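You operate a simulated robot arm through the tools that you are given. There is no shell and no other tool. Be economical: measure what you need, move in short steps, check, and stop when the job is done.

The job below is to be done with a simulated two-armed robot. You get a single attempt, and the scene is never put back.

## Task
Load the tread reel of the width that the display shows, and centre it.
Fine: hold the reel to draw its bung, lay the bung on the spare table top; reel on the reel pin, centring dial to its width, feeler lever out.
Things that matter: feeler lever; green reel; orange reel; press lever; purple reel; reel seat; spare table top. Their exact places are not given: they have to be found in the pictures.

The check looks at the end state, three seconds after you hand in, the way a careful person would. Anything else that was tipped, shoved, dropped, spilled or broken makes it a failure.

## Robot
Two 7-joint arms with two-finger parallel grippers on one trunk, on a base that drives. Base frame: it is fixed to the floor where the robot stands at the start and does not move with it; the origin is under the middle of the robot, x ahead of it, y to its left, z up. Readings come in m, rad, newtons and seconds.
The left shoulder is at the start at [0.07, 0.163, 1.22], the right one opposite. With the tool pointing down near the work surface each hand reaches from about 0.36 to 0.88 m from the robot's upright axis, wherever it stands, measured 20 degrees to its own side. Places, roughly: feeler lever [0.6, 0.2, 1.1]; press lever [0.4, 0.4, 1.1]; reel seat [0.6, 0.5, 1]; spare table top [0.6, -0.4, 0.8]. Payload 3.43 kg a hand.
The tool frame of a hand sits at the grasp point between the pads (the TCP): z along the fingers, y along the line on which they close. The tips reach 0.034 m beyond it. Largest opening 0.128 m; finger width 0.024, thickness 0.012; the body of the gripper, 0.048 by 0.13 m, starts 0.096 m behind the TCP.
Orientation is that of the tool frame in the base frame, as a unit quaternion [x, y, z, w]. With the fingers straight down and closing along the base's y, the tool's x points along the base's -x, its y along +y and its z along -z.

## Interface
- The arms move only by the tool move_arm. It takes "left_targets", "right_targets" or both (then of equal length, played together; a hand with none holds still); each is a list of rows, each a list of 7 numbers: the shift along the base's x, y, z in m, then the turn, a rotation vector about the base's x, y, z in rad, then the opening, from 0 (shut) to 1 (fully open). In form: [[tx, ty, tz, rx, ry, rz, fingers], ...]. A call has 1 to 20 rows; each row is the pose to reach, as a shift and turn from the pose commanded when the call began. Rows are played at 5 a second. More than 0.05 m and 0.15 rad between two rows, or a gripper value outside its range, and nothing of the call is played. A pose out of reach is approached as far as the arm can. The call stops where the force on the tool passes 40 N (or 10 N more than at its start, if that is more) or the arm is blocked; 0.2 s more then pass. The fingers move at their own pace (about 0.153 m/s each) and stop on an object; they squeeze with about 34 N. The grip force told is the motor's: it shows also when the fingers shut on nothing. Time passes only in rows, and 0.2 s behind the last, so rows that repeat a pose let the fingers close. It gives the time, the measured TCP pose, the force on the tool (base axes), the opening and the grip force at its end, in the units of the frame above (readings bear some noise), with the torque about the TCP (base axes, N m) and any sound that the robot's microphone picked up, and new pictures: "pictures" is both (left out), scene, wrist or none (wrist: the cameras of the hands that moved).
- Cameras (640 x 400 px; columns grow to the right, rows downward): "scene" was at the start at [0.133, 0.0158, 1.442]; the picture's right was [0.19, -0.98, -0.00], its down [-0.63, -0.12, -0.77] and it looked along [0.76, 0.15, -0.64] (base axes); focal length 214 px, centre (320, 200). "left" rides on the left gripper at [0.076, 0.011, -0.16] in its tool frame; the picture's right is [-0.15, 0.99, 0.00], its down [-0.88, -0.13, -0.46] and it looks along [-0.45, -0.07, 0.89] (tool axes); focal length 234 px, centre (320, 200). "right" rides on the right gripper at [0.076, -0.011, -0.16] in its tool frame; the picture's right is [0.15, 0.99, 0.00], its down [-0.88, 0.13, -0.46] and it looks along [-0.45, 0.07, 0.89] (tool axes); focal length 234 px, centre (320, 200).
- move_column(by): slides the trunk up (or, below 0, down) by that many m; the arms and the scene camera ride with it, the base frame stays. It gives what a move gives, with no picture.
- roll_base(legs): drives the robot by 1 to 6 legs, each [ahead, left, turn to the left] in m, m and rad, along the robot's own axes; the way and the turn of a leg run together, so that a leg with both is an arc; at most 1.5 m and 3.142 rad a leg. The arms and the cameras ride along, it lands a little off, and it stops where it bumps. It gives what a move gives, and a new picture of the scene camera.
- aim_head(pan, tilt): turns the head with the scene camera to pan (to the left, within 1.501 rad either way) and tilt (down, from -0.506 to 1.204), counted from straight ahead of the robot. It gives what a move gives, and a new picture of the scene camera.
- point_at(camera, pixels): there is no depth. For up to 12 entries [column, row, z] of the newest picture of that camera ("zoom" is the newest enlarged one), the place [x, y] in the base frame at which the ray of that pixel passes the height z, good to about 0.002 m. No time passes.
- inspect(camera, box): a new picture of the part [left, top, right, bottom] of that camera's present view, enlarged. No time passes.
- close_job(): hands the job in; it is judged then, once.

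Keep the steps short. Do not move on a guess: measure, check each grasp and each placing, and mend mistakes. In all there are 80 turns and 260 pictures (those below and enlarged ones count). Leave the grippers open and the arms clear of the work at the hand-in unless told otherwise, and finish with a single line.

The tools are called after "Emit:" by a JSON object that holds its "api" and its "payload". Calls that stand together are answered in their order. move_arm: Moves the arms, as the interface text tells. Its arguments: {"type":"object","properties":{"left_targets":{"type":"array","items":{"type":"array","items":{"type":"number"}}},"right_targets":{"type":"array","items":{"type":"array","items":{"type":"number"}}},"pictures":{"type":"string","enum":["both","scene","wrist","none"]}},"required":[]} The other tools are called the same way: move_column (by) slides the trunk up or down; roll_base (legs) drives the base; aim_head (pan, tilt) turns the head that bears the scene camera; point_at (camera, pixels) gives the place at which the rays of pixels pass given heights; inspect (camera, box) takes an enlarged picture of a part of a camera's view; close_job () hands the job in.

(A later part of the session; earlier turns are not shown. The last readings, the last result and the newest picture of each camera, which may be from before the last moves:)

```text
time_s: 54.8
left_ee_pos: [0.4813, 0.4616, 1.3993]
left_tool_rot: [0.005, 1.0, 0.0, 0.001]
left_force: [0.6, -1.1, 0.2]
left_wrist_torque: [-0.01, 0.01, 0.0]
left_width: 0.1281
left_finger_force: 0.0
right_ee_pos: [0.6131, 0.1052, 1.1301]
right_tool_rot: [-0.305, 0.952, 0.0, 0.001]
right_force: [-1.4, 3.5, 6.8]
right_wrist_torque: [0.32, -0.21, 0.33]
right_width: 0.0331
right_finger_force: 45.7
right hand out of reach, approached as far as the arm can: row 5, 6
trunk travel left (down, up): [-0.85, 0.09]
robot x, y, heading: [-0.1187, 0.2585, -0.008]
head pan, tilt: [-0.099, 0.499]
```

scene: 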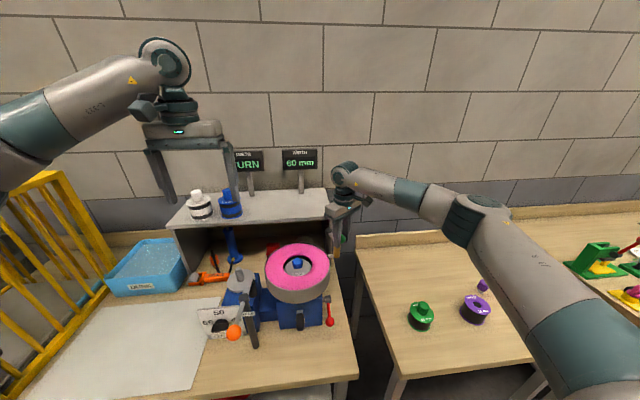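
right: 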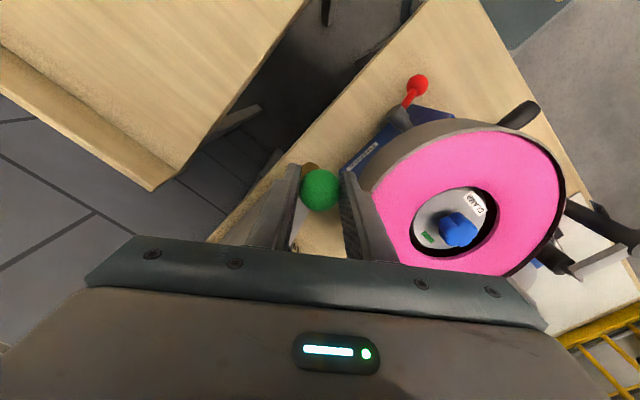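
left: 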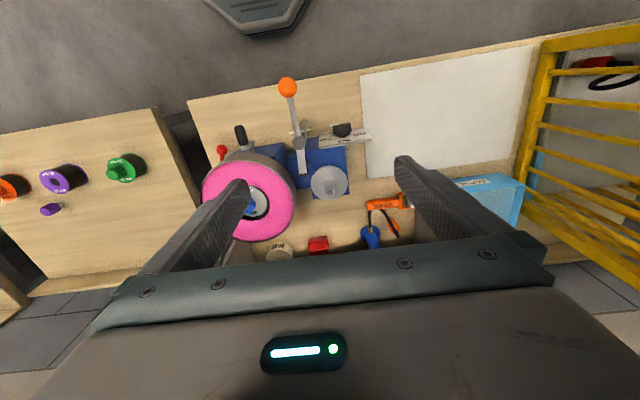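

It swung freely about 37° with low force. The yaw hit a limit, so I continue the arc while unwinding the yaw slightly, watching for a stop.

Emit:
{"api": "move_arm", "payload": {"right_targets": [[0.003, -0.006, 0, 0, 0, -0.1, 0.2], [0.0065, -0.013, 0, 0, 0, -0.2, 0.2], [0.015, -0.025, 0, 0, 0, -0.3, 0.2], [0.027, -0.037, 0, 0, 0, -0.35, 0.2], [0.027, -0.037, 0, 0, 0, -0.35, 0.2]]}}

```text
time_s: 55.5
left_ee_pos: [0.4792, 0.464, 1.4005]
left_tool_rot: [0.005, 1.0, 0.0, 0.002]
left_force: [0.1, -0.7, -0.4]
left_wrist_torque: [0.04, 0.03, -0.01]
left_width: 0.1278
left_finger_force: 0.1
right_ee_pos: [0.6156, 0.0998, 1.1303]
right_tool_rot: [-0.206, 0.978, 0.006, -0.005]
right_force: [-14.7, 11.7, 10.4]
right_wrist_torque: [-0.49, 0.89, -0.01]
right_width: 0.0333
right_finger_force: 44.9
trunk travel left (down, up): [-0.85, 0.09]
robot x, y, heading: [-0.1192, 0.2579, -0.009]
head pan, tilt: [-0.099, 0.499]
stopped in row 3 (right hand): the force on the tool passed its limit (the readings are from after the stop); the commanded pose is now the measured one
```

scene: 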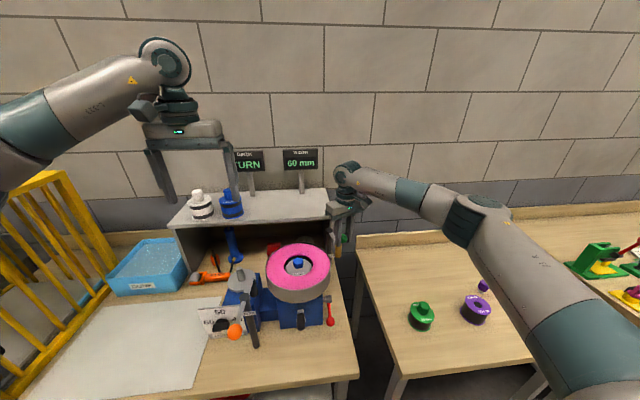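
right: 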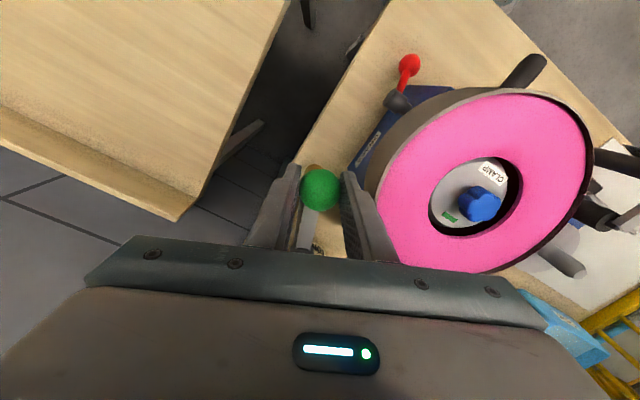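

It stopped hard at about 41° of swing (ball now at (0.616,0.100)), which looks like the end stop, "out". I open, rise, and check that it stays.

Emit:
{"api": "move_arm", "payload": {"right_targets": [[0, 0, 0, 0, 0, 0, 0.4], [0, 0, 0, 0, 0, 0, 0.6], [0, 0, 0, 0, 0, 0, 0.65], [0, 0, 0.045, 0, 0, 0, 0.65], [0, 0, 0.09, 0, 0, 0, 0.65], [-0.03, -0.03, 0.11, 0, 0, -0.1, 0.65], [-0.06, -0.06, 0.13, 0, 0, -0.2, 0.65], [-0.09, -0.09, 0.15, 0, 0, -0.3, 0.65], [-0.12, -0.12, 0.17, 0, 0, -0.4, 0.65], [-0.12, -0.12, 0.17, 0, 0, -0.41, 0.65]]}}

Emit:
{"api": "inspect", "payload": {"camera": "scene", "box": [260, 210, 388, 290]}}

Emit:
{"api": "inspect", "payload": {"camera": "right", "box": [280, 100, 480, 225]}}

```text
time_s: 57.7
left_ee_pos: [0.4829, 0.4629, 1.3996]
left_tool_rot: [0.004, 1.0, 0.0, 0.001]
left_force: [0.3, 0.0, -0.1]
left_wrist_torque: [0.0, 0.01, -0.01]
left_width: 0.1279
left_finger_force: 0.1
right_ee_pos: [0.5002, -0.023, 1.2966]
right_tool_rot: [0.0, 1.0, 0.006, -0.004]
right_force: [0.2, -0.4, -0.3]
right_wrist_torque: [0.02, 0.0, 0.04]
right_width: 0.083
right_finger_force: 0.0
trunk travel left (down, up): [-0.85, 0.09]
robot x, y, heading: [-0.1182, 0.2563, -0.011]
head pan, tilt: [-0.099, 0.499]
```

scene: 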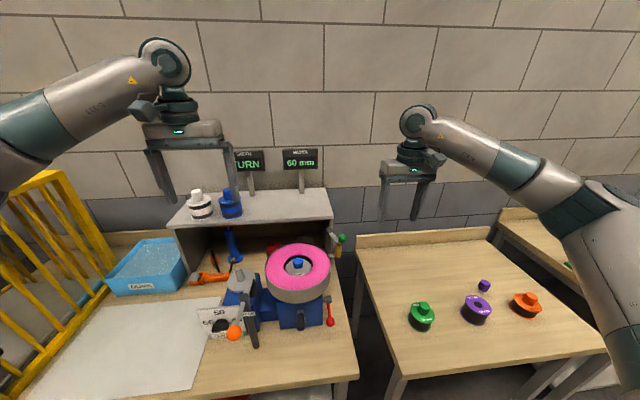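
right: 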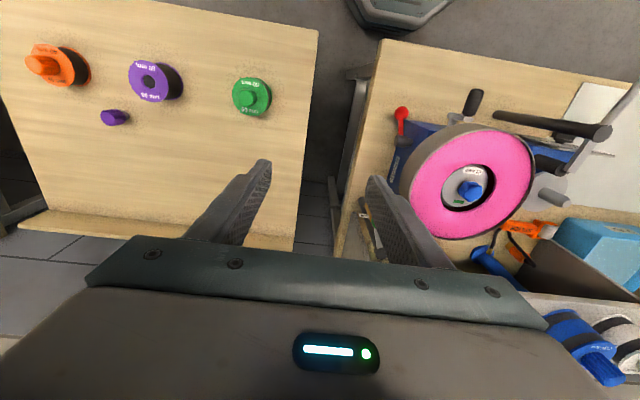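

```text
5.00 times, centred on (324, 250) of scene
```

zoom: 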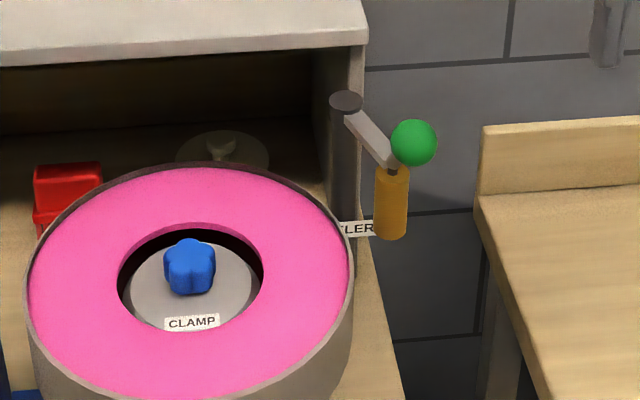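

```text
3.20 times, centred on (380, 162) of right
```

zoom: 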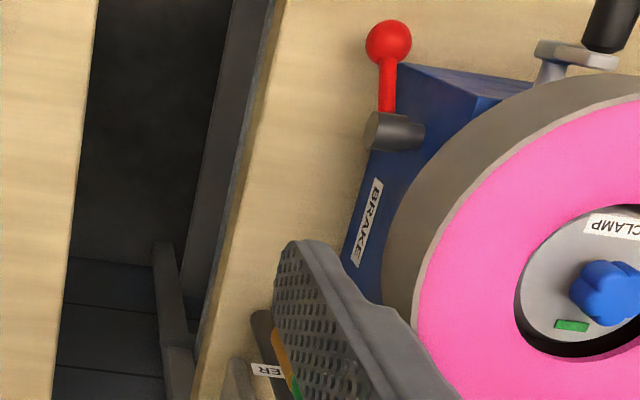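

The feeler is out and stays there. Next is the dial: I back off, shift a bit left and lower the trunk so the left hand can come at the dial horizontally.

Emit:
{"api": "roll_base", "payload": {"legs": [[-0.17, 0.05, 0.012]]}}

Emit:
{"api": "move_column", "payload": {"by": -0.17}}

Emit:
{"api": "aim_head", "payload": {"pan": 0.35, "tilt": 0.6}}

Emit:
{"api": "inspect", "payload": {"camera": "scene", "box": [240, 150, 400, 250]}}

```text
time_s: 59.2
left_ee_pos: [0.3133, 0.5169, 1.3975]
left_tool_rot: [0.0, 1.0, 0.001, -0.001]
left_force: [0.1, -0.1, 0.2]
left_wrist_torque: [-0.02, 0.06, -0.03]
left_width: 0.1281
left_finger_force: 0.1
right_ee_pos: [0.3343, 0.0319, 1.2953]
right_tool_rot: [-0.004, 1.0, 0.005, -0.005]
right_force: [0.0, -0.4, 0.7]
right_wrist_torque: [0.01, 0.02, -0.01]
right_width: 0.0832
right_finger_force: 0.0
trunk travel left (down, up): [-0.85, 0.09]
robot x, y, heading: [-0.2894, 0.307, -0.0]
head pan, tilt: [-0.099, 0.499]
```

scene: 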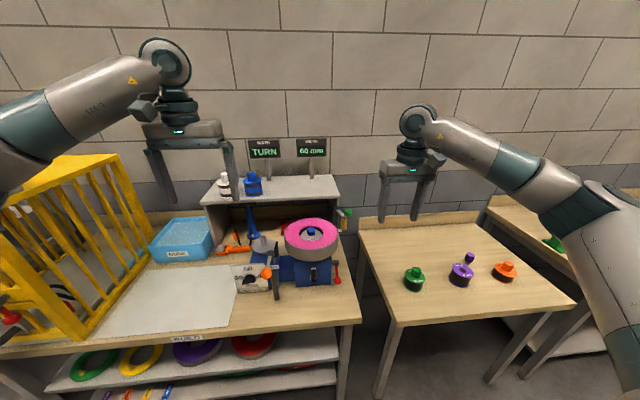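

```text
time_s: 61.1
left_ee_pos: [0.31, 0.5182, 1.2292]
left_tool_rot: [0.0, 1.0, -0.001, 0.001]
left_force: [-0.5, -1.3, 0.2]
left_wrist_torque: [0.01, -0.02, 0.02]
left_width: 0.1279
left_finger_force: 0.2
right_ee_pos: [0.3309, 0.032, 1.1269]
right_tool_rot: [-0.004, 1.0, 0.005, -0.004]
right_force: [0.3, 0.1, -0.4]
right_wrist_torque: [-0.02, 0.01, 0.04]
right_width: 0.0833
right_finger_force: 0.0
trunk travel left (down, up): [-0.68, 0.26]
robot x, y, heading: [-0.2932, 0.3096, -0.003]
head pan, tilt: [-0.099, 0.499]
```

```text
time_s: 62.0
left_ee_pos: [0.3099, 0.5182, 1.2286]
left_tool_rot: [-0.001, 1.0, -0.001, 0.0]
left_force: [0.6, -0.1, 0.3]
left_wrist_torque: [-0.03, -0.01, -0.02]
left_width: 0.1281
left_finger_force: 0.1
right_ee_pos: [0.331, 0.0317, 1.1269]
right_tool_rot: [-0.004, 1.0, 0.005, -0.003]
right_force: [0.5, 0.0, -0.3]
right_wrist_torque: [-0.03, 0.0, 0.01]
right_width: 0.0831
right_finger_force: 0.0
trunk travel left (down, up): [-0.68, 0.26]
robot x, y, heading: [-0.2922, 0.3078, -0.001]
head pan, tilt: [0.351, 0.6]
```

scene: 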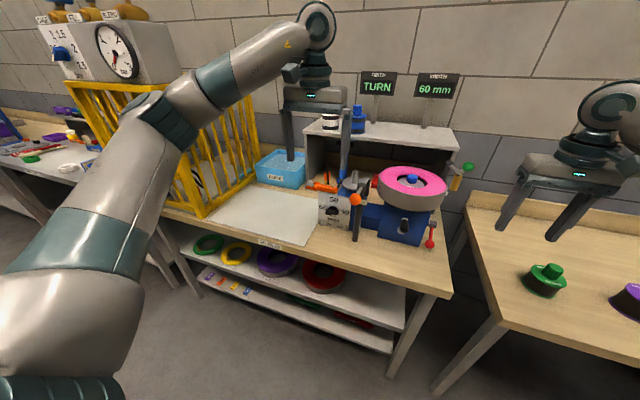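

```text
4.00 times, centred on (320, 200) of scene
```

zoom: 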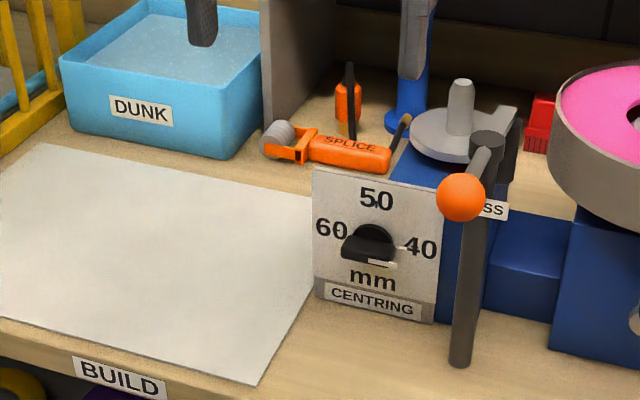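

Now the dial is clear: its white pointer is at 40, and 60 lies opposite. A closer look follows.

Emit:
{"api": "inspect", "payload": {"camera": "scene", "box": [312, 187, 360, 232]}}

Emit:
{"api": "point_at", "payload": {"camera": "scene", "pixels": [[334, 209, 0.951], [331, 212, 0.95], [323, 207, 0.95], [344, 211, 0.95]]}}

```text
8.89 times, centred on (336, 210) of scene
```

zoom: 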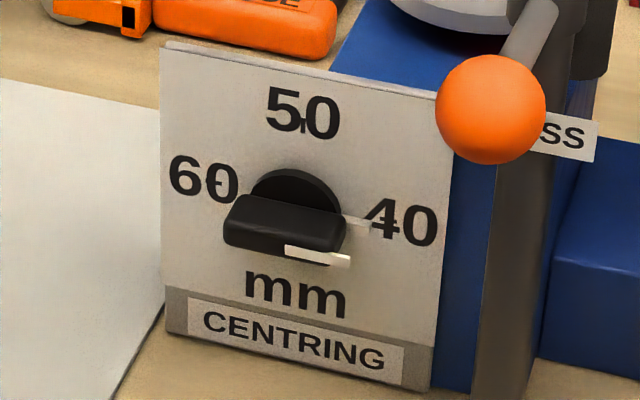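

```text
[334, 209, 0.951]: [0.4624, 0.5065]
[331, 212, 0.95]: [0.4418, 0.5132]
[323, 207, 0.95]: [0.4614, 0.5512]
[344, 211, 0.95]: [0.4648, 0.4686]
```

The pointer is at 40 and 60 is half a turn back over the top, i.e. -180° about base x. I back off another 0.12 m so the arm isn't cramped, and will then pitch the left hand to horizontal in front of the dial.

Emit:
{"api": "roll_base", "payload": {"legs": [[-0.12, 0, 0]]}}

Emit:
{"api": "move_arm", "payload": {"left_targets": [[0, 0.02, -0.02, 0, -0.14, 0, 0.8], [0, 0.03, -0.04, 0, -0.28, 0, 0.6], [0.005, 0.03, -0.06, 0, -0.42, 0, 0.5], [0.01, 0.03, -0.08, 0, -0.56, 0, 0.5], [0.015, 0.03, -0.1, 0, -0.7, 0, 0.5], [0.02, 0.03, -0.12, 0, -0.84, 0, 0.5], [0.025, 0.03, -0.14, 0, -0.98, 0, 0.5], [0.03, 0.03, -0.16, 0, -1.12, 0, 0.5], [0.03, 0.03, -0.18, 0, -1.26, 0, 0.5], [0.03, 0.02, -0.21, 0, -1.4, 0, 0.5], [0.03, 0.005, -0.245, 0, -1.5, 0, 0.5], [0.03, -0.007, -0.275, 0, -1.57, 0, 0.5], [0.03, -0.007, -0.275, 0, -1.57, 0, 0.5]]}}

```text
time_s: 63.3
left_ee_pos: [0.1914, 0.5183, 1.2285]
left_tool_rot: [0.0, 1.0, -0.001, 0.002]
left_force: [-0.5, 0.3, -1.0]
left_wrist_torque: [0.0, -0.03, -0.01]
left_width: 0.128
left_finger_force: 0.1
right_ee_pos: [0.2128, 0.0318, 1.1259]
right_tool_rot: [-0.004, 1.0, 0.004, -0.005]
right_force: [-0.4, 0.1, 0.3]
right_wrist_torque: [0.04, -0.01, -0.01]
right_width: 0.083
right_finger_force: 0.1
trunk travel left (down, up): [-0.68, 0.26]
robot x, y, heading: [-0.4099, 0.3079, -0.003]
head pan, tilt: [0.351, 0.6]
```

scene: 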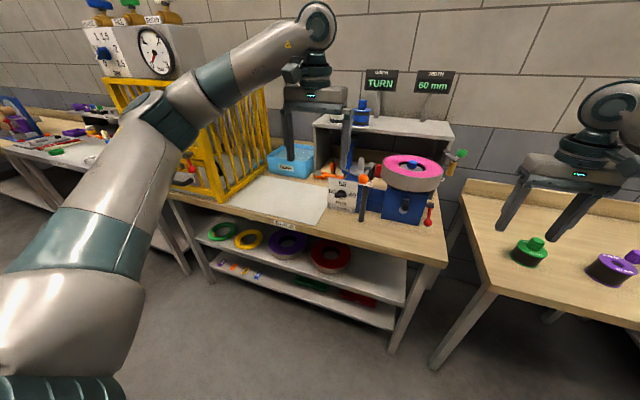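

```text
time_s: 66.3
left_ee_pos: [0.257, 0.5968, 1.1039]
left_tool_rot: [0.044, 0.633, -0.06, 0.77]
left_force: [-1.6, 1.6, 0.0]
left_wrist_torque: [0.01, 0.0, -0.02]
left_width: 0.0644
left_finger_force: 0.0
left hand out of reach, approached as far as the arm can: row 9, 10, 11, 12, 13
right_ee_pos: [0.21, 0.0337, 1.1289]
right_tool_rot: [-0.004, 1.0, 0.004, -0.002]
right_force: [-0.3, 1.1, 0.9]
right_wrist_torque: [-0.04, -0.04, 0.01]
right_width: 0.0834
right_finger_force: 0.1
trunk travel left (down, up): [-0.68, 0.26]
robot x, y, heading: [-0.4119, 0.3087, -0.001]
head pan, tilt: [0.351, 0.6]
stopped in row 13 (left hand): the arm was blocked; the commanded pose is now the measured one
```

scene: 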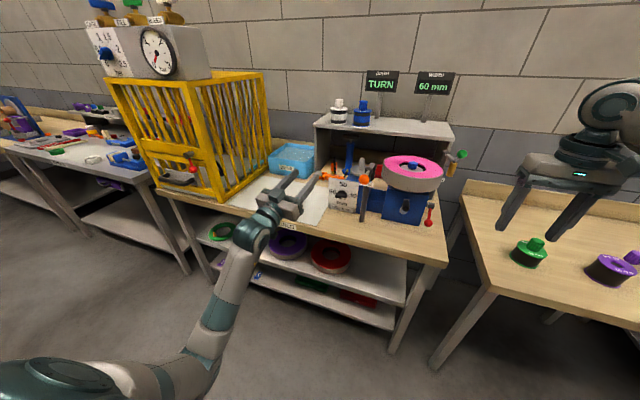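
left: 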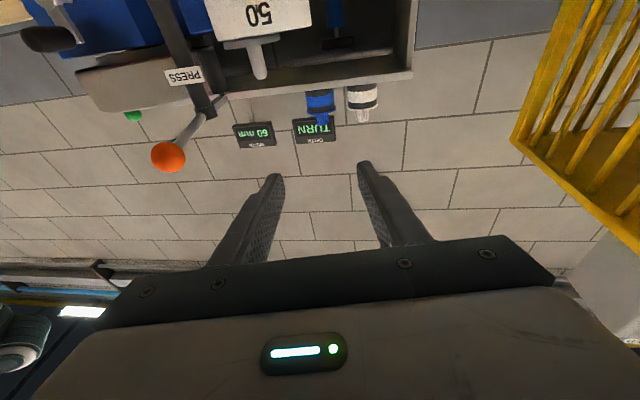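

The hand overshot its pitch at the edge of its joint range. I move it forward where the arm is less folded and level it.

Emit:
{"api": "move_arm", "payload": {"left_targets": [[0.02, 0, 0, 0, 0.08, 0, 0.5], [0.04, 0, 0, 0, 0.15, 0, 0.5], [0.05, 0, -0.03, 0, 0.19, 0, 0.5], [0.05, 0, -0.06, 0, 0.19, 0, 0.5], [0.05, 0, -0.06, 0, 0.19, 0, 0.5]]}}

```text
time_s: 67.5
left_ee_pos: [0.3106, 0.5939, 1.0415]
left_tool_rot: [0.04, 0.705, -0.065, 0.705]
left_force: [-0.6, -0.4, 0.8]
left_wrist_torque: [0.0, -0.01, 0.0]
left_width: 0.0641
left_finger_force: 0.0
right_ee_pos: [0.2126, 0.031, 1.1255]
right_tool_rot: [-0.005, 1.0, 0.004, -0.003]
right_force: [-0.1, -0.1, -1.1]
right_wrist_torque: [0.02, -0.04, 0.0]
right_width: 0.0832
right_finger_force: 0.1
trunk travel left (down, up): [-0.68, 0.26]
robot x, y, heading: [-0.4052, 0.308, -0.0]
head pan, tilt: [0.351, 0.6]
```

scene: 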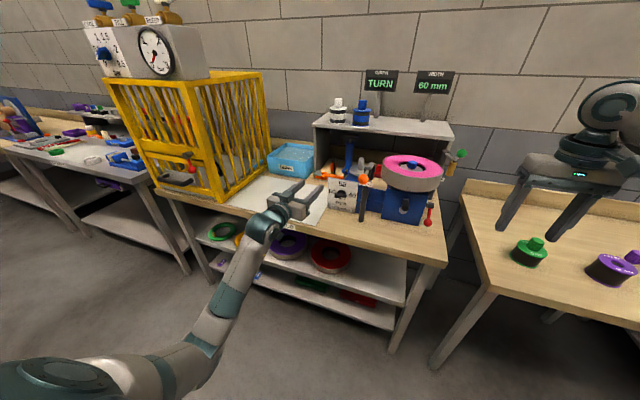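
left: 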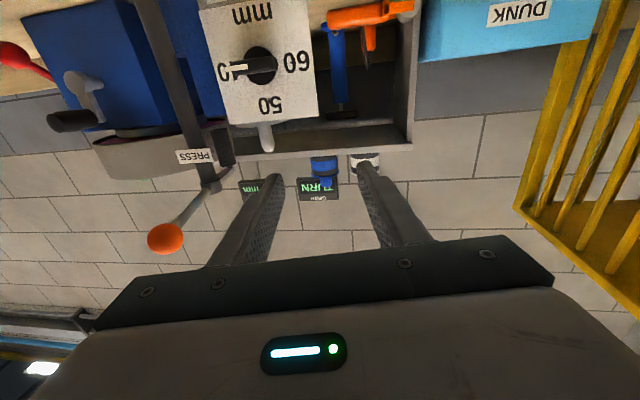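

Now the dial is seen nearly head-on (upside-down). Zooming for pointer and tick directions.

Emit:
{"api": "inspect", "payload": {"camera": "left", "box": [190, 0, 330, 130]}}

```text
3.08 times, centred on (260, 65) of left
```

zoom: 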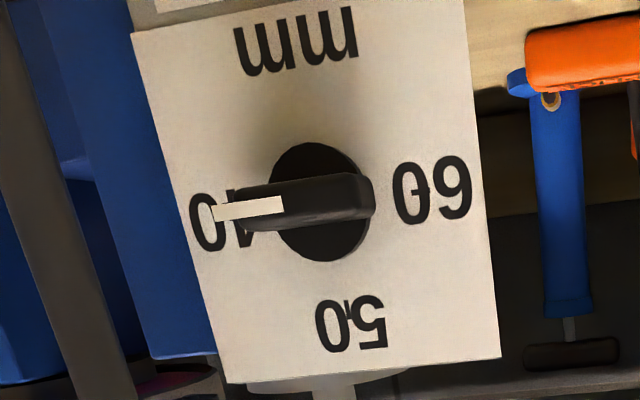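

Emit:
{"api": "point_at", "payload": {"camera": "zoom", "pixels": [[322, 202, 0.93], [322, 202, 0.94], [322, 202, 0.95], [305, 200, 0.93], [305, 200, 0.94], [305, 200, 0.95], [145, 35, 0.9], [480, 358, 1.0]]}}

Emit:
{"api": "move_arm", "payload": {"left_targets": [[0.0, 0, 0, 0, 0, 0.07, 0.5], [0.0, 0, 0, 0, 0, 0.145, 0.5], [0, 0, 0, 0, 0, 0.145, 0.5]], "pictures": "wrist"}}

```text
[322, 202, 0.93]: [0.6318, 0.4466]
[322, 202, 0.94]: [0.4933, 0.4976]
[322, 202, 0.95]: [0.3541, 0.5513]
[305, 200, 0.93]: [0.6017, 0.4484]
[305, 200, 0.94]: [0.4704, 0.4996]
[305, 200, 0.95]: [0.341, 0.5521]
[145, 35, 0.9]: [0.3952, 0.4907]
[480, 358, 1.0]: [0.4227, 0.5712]
```

```text
time_s: 68.3
left_ee_pos: [0.3087, 0.6083, 1.0413]
left_tool_rot: [0.026, 0.706, -0.054, 0.706]
left_force: [0.3, -0.2, 0.2]
left_wrist_torque: [-0.01, 0.04, 0.01]
left_width: 0.064
left_finger_force: 0.0
left hand out of reach, approached as far as the arm can: row 1, 2, 3
right_ee_pos: [0.212, 0.0319, 1.1277]
right_tool_rot: [-0.004, 1.0, 0.005, -0.003]
right_force: [-0.6, 0.4, -0.4]
right_wrist_torque: [-0.01, 0.02, -0.01]
right_width: 0.0832
right_finger_force: 0.0
trunk travel left (down, up): [-0.68, 0.26]
robot x, y, heading: [-0.4082, 0.3032, -0.004]
head pan, tilt: [0.351, 0.6]
```

left: 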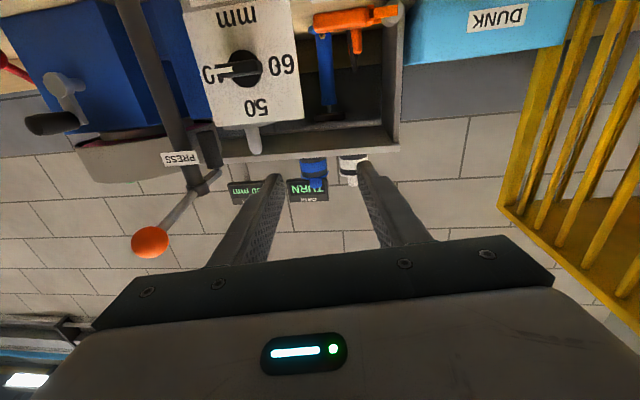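

Knob axis ≈ (y 0.509, z 0.943). I'll lower at y≈0.6 first (clear of the ball), then move over in y, then correct yaw.

Emit:
{"api": "move_arm", "payload": {"left_targets": [[0, 0, -0.045, 0, 0, 0, 0.5], [0, 0, -0.09, 0, 0, 0, 0.5], [0, -0.04, -0.098, 0, 0, 0, 0.5], [0, -0.08, -0.098, 0, 0, 0, 0.5], [0, -0.099, -0.098, 0, 0, 0, 0.5], [0, -0.099, -0.098, 0, 0, 0, 0.5]]}}

```text
time_s: 69.7
left_ee_pos: [0.3169, 0.5711, 0.9479]
left_tool_rot: [0.041, 0.708, -0.087, 0.7]
left_force: [0.0, 0.2, 0.2]
left_wrist_torque: [0.02, -0.02, -0.01]
left_width: 0.0639
left_finger_force: 0.0
left hand out of reach, approached as far as the arm can: row 2, 3, 4, 5, 6
right_ee_pos: [0.2117, 0.032, 1.1267]
right_tool_rot: [-0.004, 1.0, 0.005, -0.003]
right_force: [-0.1, -0.7, 0.6]
right_wrist_torque: [0.0, -0.01, -0.04]
right_width: 0.083
right_finger_force: 0.0
trunk travel left (down, up): [-0.68, 0.26]
robot x, y, heading: [-0.403, 0.3075, -0.0]
head pan, tilt: [0.351, 0.6]
```

scene: 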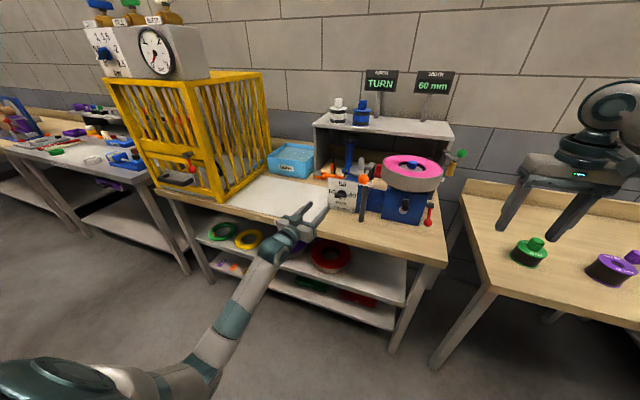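
left: 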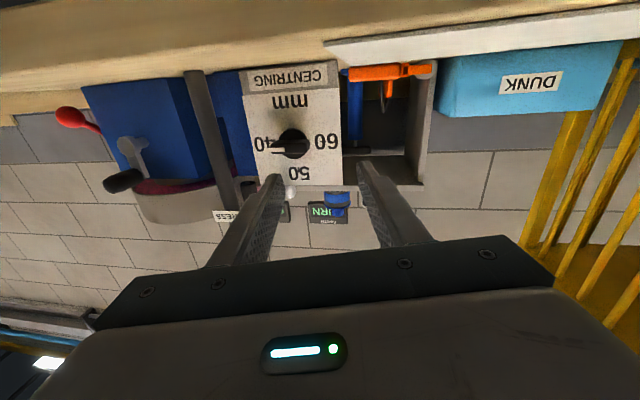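

The horizontal pose is against a wrist limit. Better idea: turn the dial knob by pushing its bar ends with closed, downward-pointing fingers. First push the +y end down, then the top end toward +y, then the pointer end down. I bring the left hand back up to vertical.

Emit:
{"api": "move_arm", "payload": {"left_targets": [[0, 0.03, 0.03, 0, 0, 0, 0.5], [0, 0.06, 0.065, 0, 0, 0, 0.5], [0, 0.09, 0.1, 0, 0.1, 0, 0.5], [0, 0.105, 0.14, 0, 0.24, 0, 0.5], [0, 0.105, 0.18, 0, 0.38, 0, 0.4], [0, 0.105, 0.22, 0, 0.52, 0, 0.2], [0, 0.105, 0.25, 0, 0.66, 0, 0], [0, 0.105, 0.27, 0, 0.8, 0, 0], [0, 0.105, 0.28, 0, 0.94, 0, 0], [0, 0.105, 0.28, 0, 1.08, 0, 0], [0, 0.105, 0.28, 0, 1.22, 0, 0], [0, 0.105, 0.28, 0, 1.36, 0, 0], [0, 0.105, 0.28, 0, 1.48, 0, 0], [0, 0.105, 0.28, 0, 1.57, 0, 0], [0, 0.105, 0.28, 0, 1.57, 0, 0]]}}

```text
time_s: 72.9
left_ee_pos: [0.3154, 0.6782, 1.2319]
left_tool_rot: [-0.033, 0.995, -0.089, -0.006]
left_force: [0.4, -1.0, -1.0]
left_wrist_torque: [-0.03, -0.01, 0.0]
left_width: 0.0
left_finger_force: 33.0
right_ee_pos: [0.2119, 0.0332, 1.1268]
right_tool_rot: [-0.004, 1.0, 0.004, -0.003]
right_force: [0.7, -0.1, -0.2]
right_wrist_torque: [0.0, 0.0, 0.0]
right_width: 0.0834
right_finger_force: 0.0
trunk travel left (down, up): [-0.68, 0.26]
robot x, y, heading: [-0.4069, 0.3082, -0.005]
head pan, tilt: [0.351, 0.6]
```

scene: 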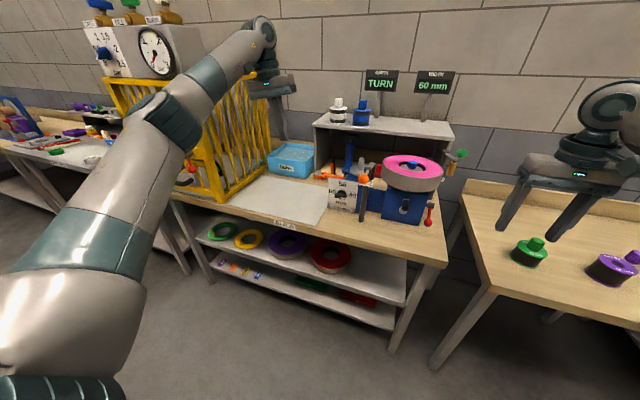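
left: 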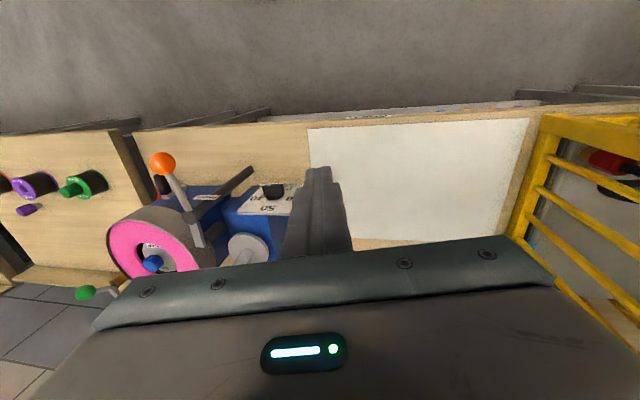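

The arm is elbow-up and vertical again. I square it and yaw by -90° so the hand is slim in y, then drive forward 0.13 m.

Emit:
{"api": "move_arm", "payload": {"left_targets": [[0, -0.006, 0, 0.011, -0.0125, -0.136, 0], [0, -0.012, 0, 0.022, -0.025, -0.272, 0], [0, -0.018, 0, 0.033, -0.0376, -0.408, 0], [0, -0.024, 0, 0.044, -0.05, -0.544, 0], [0, -0.03, 0, 0.055, -0.0627, -0.68, 0], [0, -0.036, 0, 0.066, -0.0753, -0.816, 0], [0, -0.042, 0, 0.077, -0.0878, -0.952, 0], [0, -0.048, 0, 0.088, -0.1, -1.088, 0], [0, -0.054, 0, 0.099, -0.113, -1.224, 0], [0, -0.06, 0, 0.11, -0.1255, -1.36, 0], [0, -0.066, 0, 0.121, -0.138, -1.496, 0], [0, -0.072, 0, 0.1317, -0.1506, -1.632, 0], [0, -0.072, 0, 0.1317, -0.1506, -1.632, 0]], "pictures": "none"}}

Emit:
{"api": "roll_base", "payload": {"legs": [[0.13, 0, 0]]}}

```text
time_s: 75.7
left_ee_pos: [0.0333, 0.4389, 1.1756]
left_tool_rot: [0.707, 0.707, -0.001, 0.0]
left_force: [0.4, 0.1, 0.4]
left_wrist_torque: [-0.03, -0.02, -0.01]
left_width: 0.0
left_finger_force: 33.1
left hand out of reach, approached as far as the arm can: row 3, 4, 5, 6, 7, 8, 9, 10, 11, 12, 13
right_ee_pos: [0.2123, 0.031, 1.1269]
right_tool_rot: [-0.004, 1.0, 0.005, -0.003]
right_force: [0.0, 0.4, -0.4]
right_wrist_torque: [-0.02, 0.05, 0.0]
right_width: 0.0831
right_finger_force: 0.0
trunk travel left (down, up): [-0.68, 0.26]
robot x, y, heading: [-0.4112, 0.3079, -0.002]
head pan, tilt: [0.351, 0.6]
```

```text
time_s: 77.0
left_ee_pos: [0.1606, 0.4379, 1.1761]
left_tool_rot: [0.708, 0.706, -0.001, 0.001]
left_force: [-0.4, 1.1, -0.2]
left_wrist_torque: [0.02, 0.03, -0.04]
left_width: 0.0
left_finger_force: 33.1
right_ee_pos: [0.3387, 0.0312, 1.1281]
right_tool_rot: [-0.003, 1.0, 0.005, -0.003]
right_force: [-0.1, -0.5, 0.2]
right_wrist_torque: [0.02, 0.0, 0.0]
right_width: 0.0834
right_finger_force: 0.1
trunk travel left (down, up): [-0.68, 0.26]
robot x, y, heading: [-0.2799, 0.3048, -0.004]
head pan, tilt: [0.351, 0.6]
```

scene: 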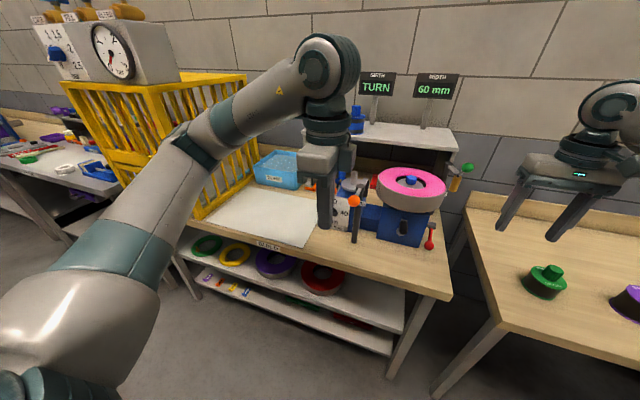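

The yaw dragged the hand back (a wrist limit), though nothing was touched. I undo the yaw while holding the hand higher, so it passes well above the press ball.

Emit:
{"api": "move_arm", "payload": {"left_targets": [[-0.02, 0, 0.04, 0, 0, 0, 0], [-0.04, 0, 0.08, 0, 0, 0.1, 0], [-0.06, 0, 0.1, 0, 0, 0.24, 0], [-0.08, 0, 0.1, 0, 0, 0.38, 0], [-0.1, 0, 0.1, 0, 0, 0.52, 0], [-0.12, 0, 0.1, 0, 0, 0.66, 0], [-0.12, 0, 0.1, 0, 0, 0.8, 0], [-0.12, 0, 0.1, 0, 0, 0.94, 0], [-0.12, 0, 0.1, 0, 0, 1.08, 0], [-0.12, 0, 0.1, 0, 0, 1.22, 0], [-0.12, 0, 0.1, 0, 0, 1.36, 0], [-0.12, 0, 0.1, 0, 0, 1.47, 0], [-0.12, 0, 0.1, 0, 0, 1.57, 0], [-0.12, 0, 0.1, 0, 0, 1.57, 0]]}}

```text
time_s: 80.0
left_ee_pos: [0.0415, 0.4377, 1.2761]
left_tool_rot: [0.001, 1.0, 0.0, 0.0]
left_force: [-0.1, 0.2, 0.2]
left_wrist_torque: [0.01, 0.02, 0.0]
left_width: 0.0
left_finger_force: 32.9
right_ee_pos: [0.339, 0.0303, 1.1282]
right_tool_rot: [-0.003, 1.0, 0.005, -0.004]
right_force: [-0.2, -0.5, 0.4]
right_wrist_torque: [0.0, 0.01, 0.02]
right_width: 0.083
right_finger_force: 0.1
trunk travel left (down, up): [-0.68, 0.26]
robot x, y, heading: [-0.2773, 0.3081, -0.001]
head pan, tilt: [0.351, 0.6]
```

scene: 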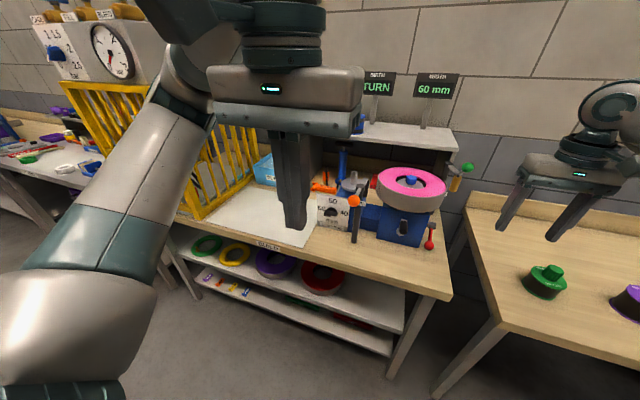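
left: 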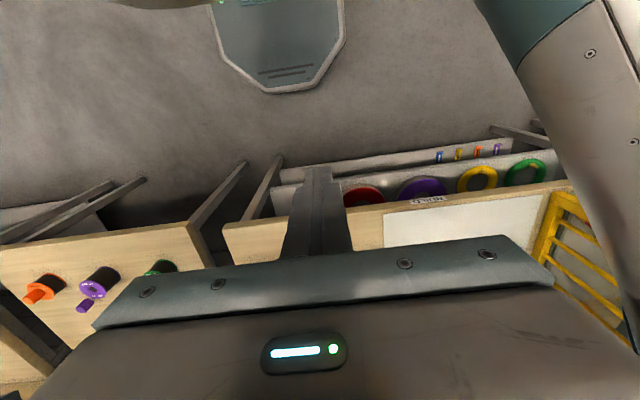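

The left hand is vertical and square again. I move high over to beside the dial and open the hand, to use its -y finger as the pusher.

Emit:
{"api": "move_arm", "payload": {"left_targets": [[0.045, 0.018, 0, 0, 0, 0, 0.2], [0.09, 0.036, 0, 0, 0, 0, 0.5], [0.135, 0.054, 0, 0, 0, 0, 0.8], [0.18, 0.072, 0, 0, 0, 0, 1], [0.225, 0.09, 0, 0, 0, 0, 1], [0.27, 0.108, 0, 0, 0, 0, 1], [0.315, 0.126, 0, 0, 0, 0, 1], [0.36, 0.144, 0, 0, 0, 0, 1], [0.385, 0.16, -0.03, 0, 0, 0, 1], [0.385, 0.162, -0.07, 0, 0, 0, 1], [0.385, 0.162, -0.07, 0, 0, 0, 1]]}}

Emit:
{"api": "inspect", "payload": {"camera": "left", "box": [200, 60, 400, 185]}}

```text
time_s: 82.3
left_ee_pos: [0.425, 0.6019, 1.2078]
left_tool_rot: [0.002, 1.0, 0.001, 0.002]
left_force: [0.3, 1.1, 0.5]
left_wrist_torque: [0.02, -0.01, 0.01]
left_width: 0.1279
left_finger_force: 0.2
right_ee_pos: [0.3374, 0.0299, 1.1276]
right_tool_rot: [-0.003, 1.0, 0.005, -0.003]
right_force: [-0.5, -0.1, 0.3]
right_wrist_torque: [0.06, -0.01, 0.02]
right_width: 0.0831
right_finger_force: 0.1
trunk travel left (down, up): [-0.68, 0.26]
robot x, y, heading: [-0.2772, 0.3089, 0.002]
head pan, tilt: [0.351, 0.6]
```

scene: 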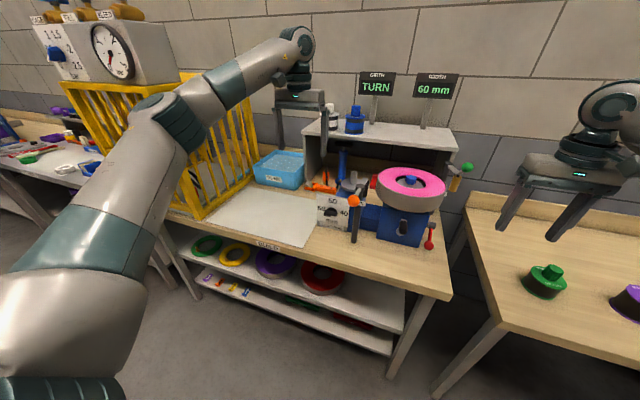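
left: 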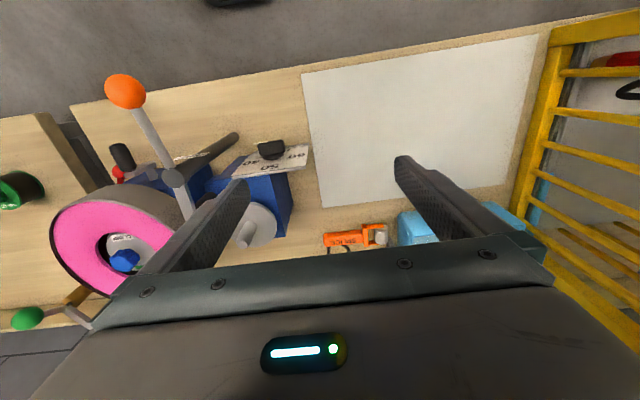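

```text
3.20 times, centred on (300, 122) of left
```

zoom: 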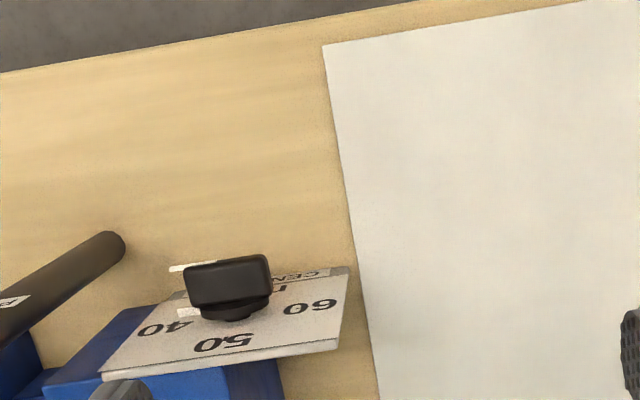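

Emit:
{"api": "point_at", "payload": {"camera": "zoom", "pixels": [[188, 268, 0.949], [195, 302, 0.949], [265, 255, 0.949], [272, 290, 0.949], [230, 280, 0.949], [205, 313, 0.949], [102, 372, 1.0], [340, 340, 1.0], [102, 372, 0.99], [340, 340, 0.99]]}}

Emit:
{"api": "inspect", "payload": {"camera": "scene", "box": [306, 185, 370, 235]}}

```text
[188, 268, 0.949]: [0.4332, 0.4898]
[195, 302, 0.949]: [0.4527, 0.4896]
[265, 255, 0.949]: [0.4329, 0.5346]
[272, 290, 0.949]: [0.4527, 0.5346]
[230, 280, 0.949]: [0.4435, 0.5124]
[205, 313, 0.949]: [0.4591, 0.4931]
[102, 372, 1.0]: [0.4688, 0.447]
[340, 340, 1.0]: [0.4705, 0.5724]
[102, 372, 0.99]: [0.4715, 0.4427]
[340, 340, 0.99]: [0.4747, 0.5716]
```

```text
8.00 times, centred on (338, 210) of scene
```

zoom: 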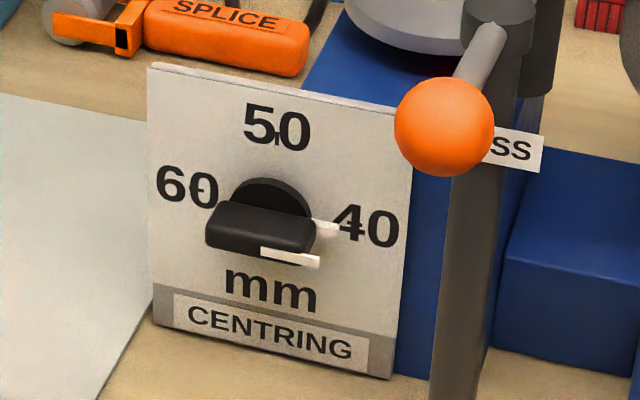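

Bar: x 0.433–0.453, y 0.490–0.535, top z≈0.949. The pusher finger is lined up in y. I lower it to just above the bar's +y end.

Emit:
{"api": "move_arm", "payload": {"left_targets": [[0.017, 0, -0.045, 0, 0, 0, 1], [0.017, 0, -0.09, 0, 0, 0, 1], [0.017, 0, -0.135, 0, 0, 0, 1], [0.017, 0, -0.175, 0, 0, 0, 1], [0.017, 0, -0.208, 0, 0, 0, 1], [0.017, 0, -0.208, 0, 0, 0, 1]]}}

Emit:
{"api": "inspect", "payload": {"camera": "scene", "box": [306, 185, 370, 235]}}

```text
time_s: 83.8
left_ee_pos: [0.4419, 0.6005, 0.9961]
left_tool_rot: [0.0, 1.0, 0.0, 0.002]
left_force: [-0.6, -0.9, 0.0]
left_wrist_torque: [-0.01, -0.02, 0.0]
left_width: 0.128
left_finger_force: 0.0
right_ee_pos: [0.3392, 0.0299, 1.1264]
right_tool_rot: [-0.003, 1.0, 0.005, -0.004]
right_force: [0.4, 0.5, 0.1]
right_wrist_torque: [-0.01, 0.03, 0.04]
right_width: 0.0833
right_finger_force: 0.2
trunk travel left (down, up): [-0.68, 0.26]
robot x, y, heading: [-0.282, 0.3057, -0.001]
head pan, tilt: [0.351, 0.6]
```

scene: 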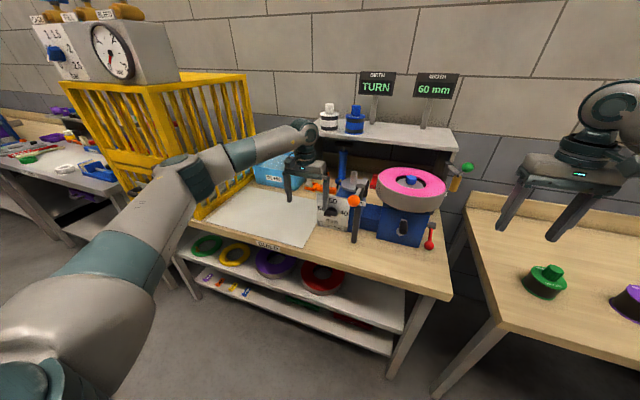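
left: 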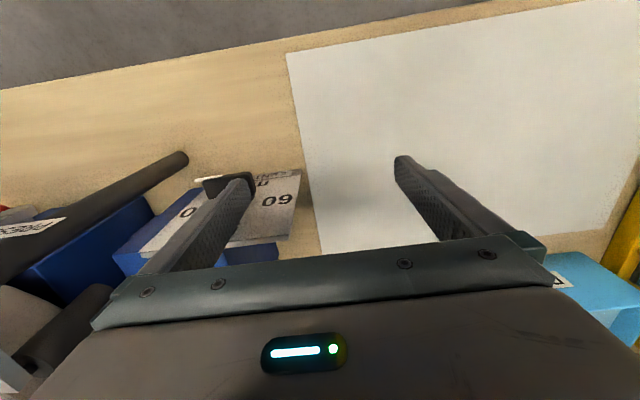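

```text
8.00 times, centred on (338, 210) of scene
```

zoom: 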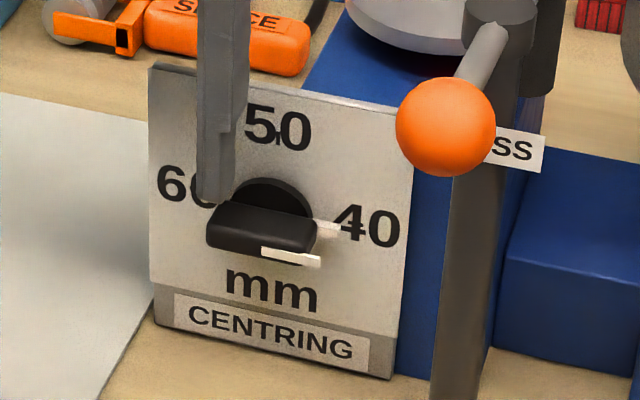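

The tip is right over the bar's +y end. Pushing down along a small arc.

Emit:
{"api": "move_arm", "payload": {"left_targets": [[0, 0, -0.008, 0, 0, 0, 1], [0, 0, -0.014, 0, 0, 0, 1], [0, 0.001, -0.019, 0, 0, 0, 1], [0, 0, -0.024, 0, 0, 0, 1], [0, -0.002, -0.029, 0, 0, 0, 1], [0, -0.005, -0.033, 0, 0, 0, 1], [0, -0.008, -0.036, 0, 0, 0, 1], [0, -0.008, -0.036, 0, 0, 0, 1]], "pictures": "none"}}

Emit:
{"api": "inspect", "payload": {"camera": "scene", "box": [306, 185, 370, 235]}}

```text
time_s: 85.5
left_ee_pos: [0.4432, 0.5914, 0.9621]
left_tool_rot: [0.001, 1.0, 0.0, 0.001]
left_force: [-0.2, 2.7, 2.1]
left_wrist_torque: [-0.17, -0.01, 0.02]
left_width: 0.1265
left_finger_force: 0.0
right_ee_pos: [0.3382, 0.0317, 1.1277]
right_tool_rot: [-0.002, 1.0, 0.005, -0.003]
right_force: [0.0, 0.4, -1.4]
right_wrist_torque: [-0.01, -0.03, 0.0]
right_width: 0.0831
right_finger_force: 0.1
trunk travel left (down, up): [-0.68, 0.26]
robot x, y, heading: [-0.2817, 0.3086, -0.005]
head pan, tilt: [0.351, 0.6]
```

```text
8.00 times, centred on (338, 210) of scene
```

zoom: 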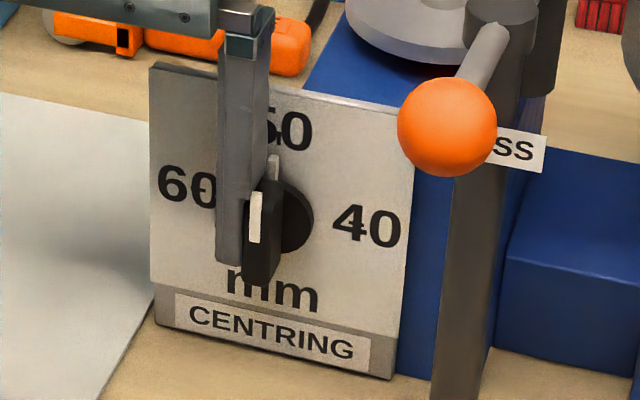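

The dial turned to 50 easily. I lift, step over to the -y side of the upright bar, lower again and push toward +y.

Emit:
{"api": "move_arm", "payload": {"left_targets": [[0, 0.004, 0.02, 0, 0, 0, 1], [0, 0.004, 0.06, 0, 0, 0, 1], [0, -0.02, 0.065, 0, 0, 0, 1], [0, -0.037, 0.06, 0, 0, 0, 1], [0, -0.037, 0.04, 0, 0, 0, 1], [0, -0.037, 0.026, 0, 0, 0, 1], [0, -0.037, 0.026, 0, 0, 0, 1]], "pictures": "none"}}

Emit:
{"api": "inspect", "payload": {"camera": "scene", "box": [306, 185, 370, 235]}}

```text
time_s: 87.2
left_ee_pos: [0.4417, 0.554, 0.9865]
left_tool_rot: [0.001, 1.0, 0.0, 0.001]
left_force: [0.0, -0.5, 0.3]
left_wrist_torque: [0.0, -0.02, -0.01]
left_width: 0.1279
left_finger_force: 0.0
right_ee_pos: [0.3382, 0.0293, 1.1263]
right_tool_rot: [-0.003, 1.0, 0.005, -0.003]
right_force: [0.1, 0.4, 0.1]
right_wrist_torque: [0.01, 0.0, -0.01]
right_width: 0.0833
right_finger_force: 0.0
trunk travel left (down, up): [-0.68, 0.26]
robot x, y, heading: [-0.2811, 0.306, -0.009]
head pan, tilt: [0.351, 0.6]
```

```text
8.00 times, centred on (338, 210) of scene
```

zoom: 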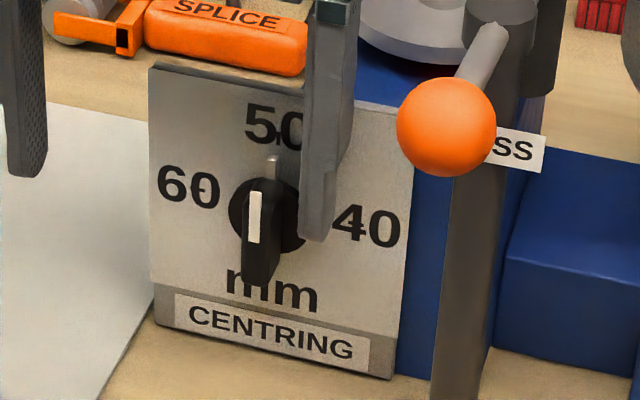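

The tip looks level with the knob's axis, so I raise it 10 mm to push on the upper end of the bar, then push +y.

Emit:
{"api": "move_arm", "payload": {"left_targets": [[0, 0, 0.01, 0, 0, 0, 1], [0, 0.006, 0.01, 0, 0, 0, 1], [0, 0.012, 0.01, 0, 0, 0, 1], [0, 0.017, 0.01, 0, 0, 0, 1], [0, 0.022, 0.009, 0, 0, 0, 1], [0, 0.026, 0.007, 0, 0, 0, 1], [0, 0.03, 0.005, 0, 0, 0, 1], [0, 0.03, 0.005, 0, 0, 0, 1]], "pictures": "none"}}

Emit:
{"api": "inspect", "payload": {"camera": "scene", "box": [306, 185, 370, 235]}}

```text
time_s: 89.0
left_ee_pos: [0.4423, 0.5848, 0.9933]
left_tool_rot: [0.001, 1.0, 0.0, 0.0]
left_force: [1.0, -0.4, 2.1]
left_wrist_torque: [-0.18, -0.01, 0.06]
left_width: 0.1276
left_finger_force: 0.1
right_ee_pos: [0.3373, 0.0295, 1.1261]
right_tool_rot: [-0.003, 1.0, 0.005, -0.005]
right_force: [-0.1, -0.2, -0.5]
right_wrist_torque: [0.0, 0.01, 0.04]
right_width: 0.0833
right_finger_force: 0.0
trunk travel left (down, up): [-0.68, 0.26]
robot x, y, heading: [-0.2814, 0.3063, -0.007]
head pan, tilt: [0.351, 0.6]
```

```text
8.00 times, centred on (338, 210) of scene
```

zoom: 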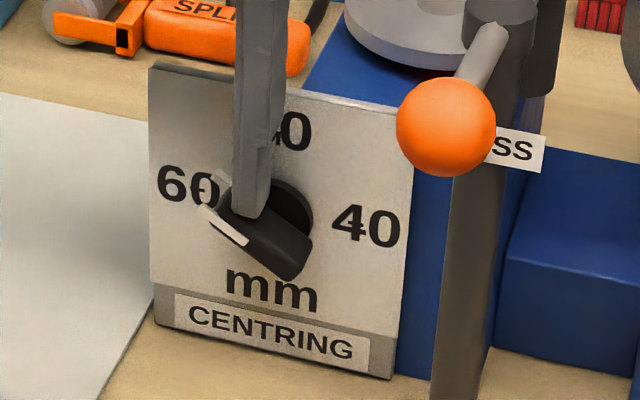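

Now about 150°. I lift a little, shift to the bar's outer +y (pointer) end, and press it down toward level.

Emit:
{"api": "move_arm", "payload": {"left_targets": [[0, 0, 0.012, 0, 0, 0, 1], [0, 0.012, 0.012, 0, 0, 0, 1], [0, 0.013, 0.004, 0, 0, 0, 1], [0, 0.013, -0.001, 0, 0, 0, 1], [0, 0.013, -0.004, 0, 0, 0, 1], [0, 0.013, -0.004, 0, 0, 0, 1]], "pictures": "none"}}

Emit:
{"api": "inspect", "payload": {"camera": "scene", "box": [306, 185, 370, 235]}}

```text
time_s: 90.3
left_ee_pos: [0.4429, 0.5956, 0.9889]
left_tool_rot: [0.002, 1.0, 0.001, 0.001]
left_force: [0.9, 0.7, 1.0]
left_wrist_torque: [0.0, -0.02, 0.0]
left_width: 0.1283
left_finger_force: 0.0
right_ee_pos: [0.3387, 0.0284, 1.1256]
right_tool_rot: [-0.002, 1.0, 0.005, -0.003]
right_force: [-0.5, 0.1, 0.9]
right_wrist_torque: [0.04, -0.01, -0.05]
right_width: 0.0832
right_finger_force: 0.0
trunk travel left (down, up): [-0.68, 0.26]
robot x, y, heading: [-0.2831, 0.3102, -0.004]
head pan, tilt: [0.351, 0.6]
```

```text
8.00 times, centred on (338, 210) of scene
```

zoom: 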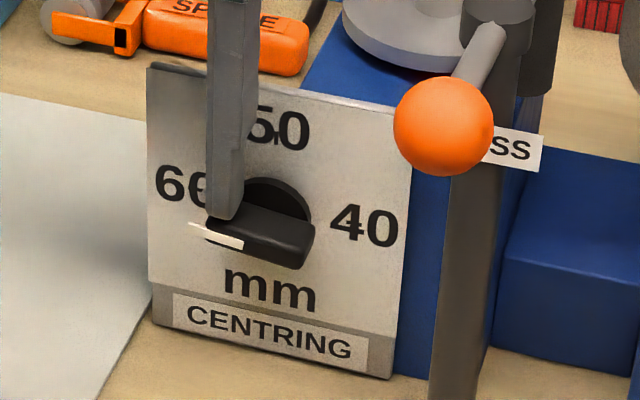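

Almost level; the bar's front edge still tilts a few degrees up on the 60 side. I press 2 mm more.

Emit:
{"api": "move_arm", "payload": {"left_targets": [[0, 0, -0.0015, 0, 0, 0, 1], [0, 0, -0.0025, 0, 0, 0, 1], [0, 0, -0.0025, 0, 0, 0, 1]], "pictures": "none"}}

Emit:
{"api": "inspect", "payload": {"camera": "scene", "box": [316, 195, 356, 225]}}

```text
time_s: 91.2
left_ee_pos: [0.4422, 0.5972, 0.9865]
left_tool_rot: [0.001, 1.0, 0.0, 0.001]
left_force: [0.4, 1.0, 0.2]
left_wrist_torque: [-0.01, 0.03, -0.02]
left_width: 0.1279
left_finger_force: 0.1
right_ee_pos: [0.3387, 0.0301, 1.1268]
right_tool_rot: [-0.003, 1.0, 0.005, -0.003]
right_force: [0.3, -0.1, -0.1]
right_wrist_torque: [0.0, 0.02, -0.03]
right_width: 0.0832
right_finger_force: 0.1
trunk travel left (down, up): [-0.68, 0.26]
robot x, y, heading: [-0.2813, 0.3082, -0.004]
head pan, tilt: [0.351, 0.6]
```

```text
13.33 times, centred on (336, 210) of scene
```

zoom: 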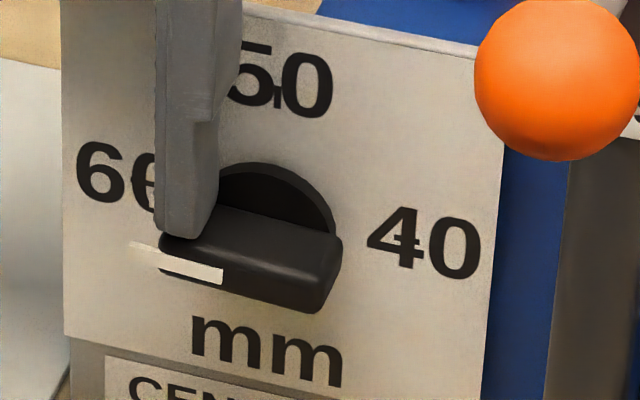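

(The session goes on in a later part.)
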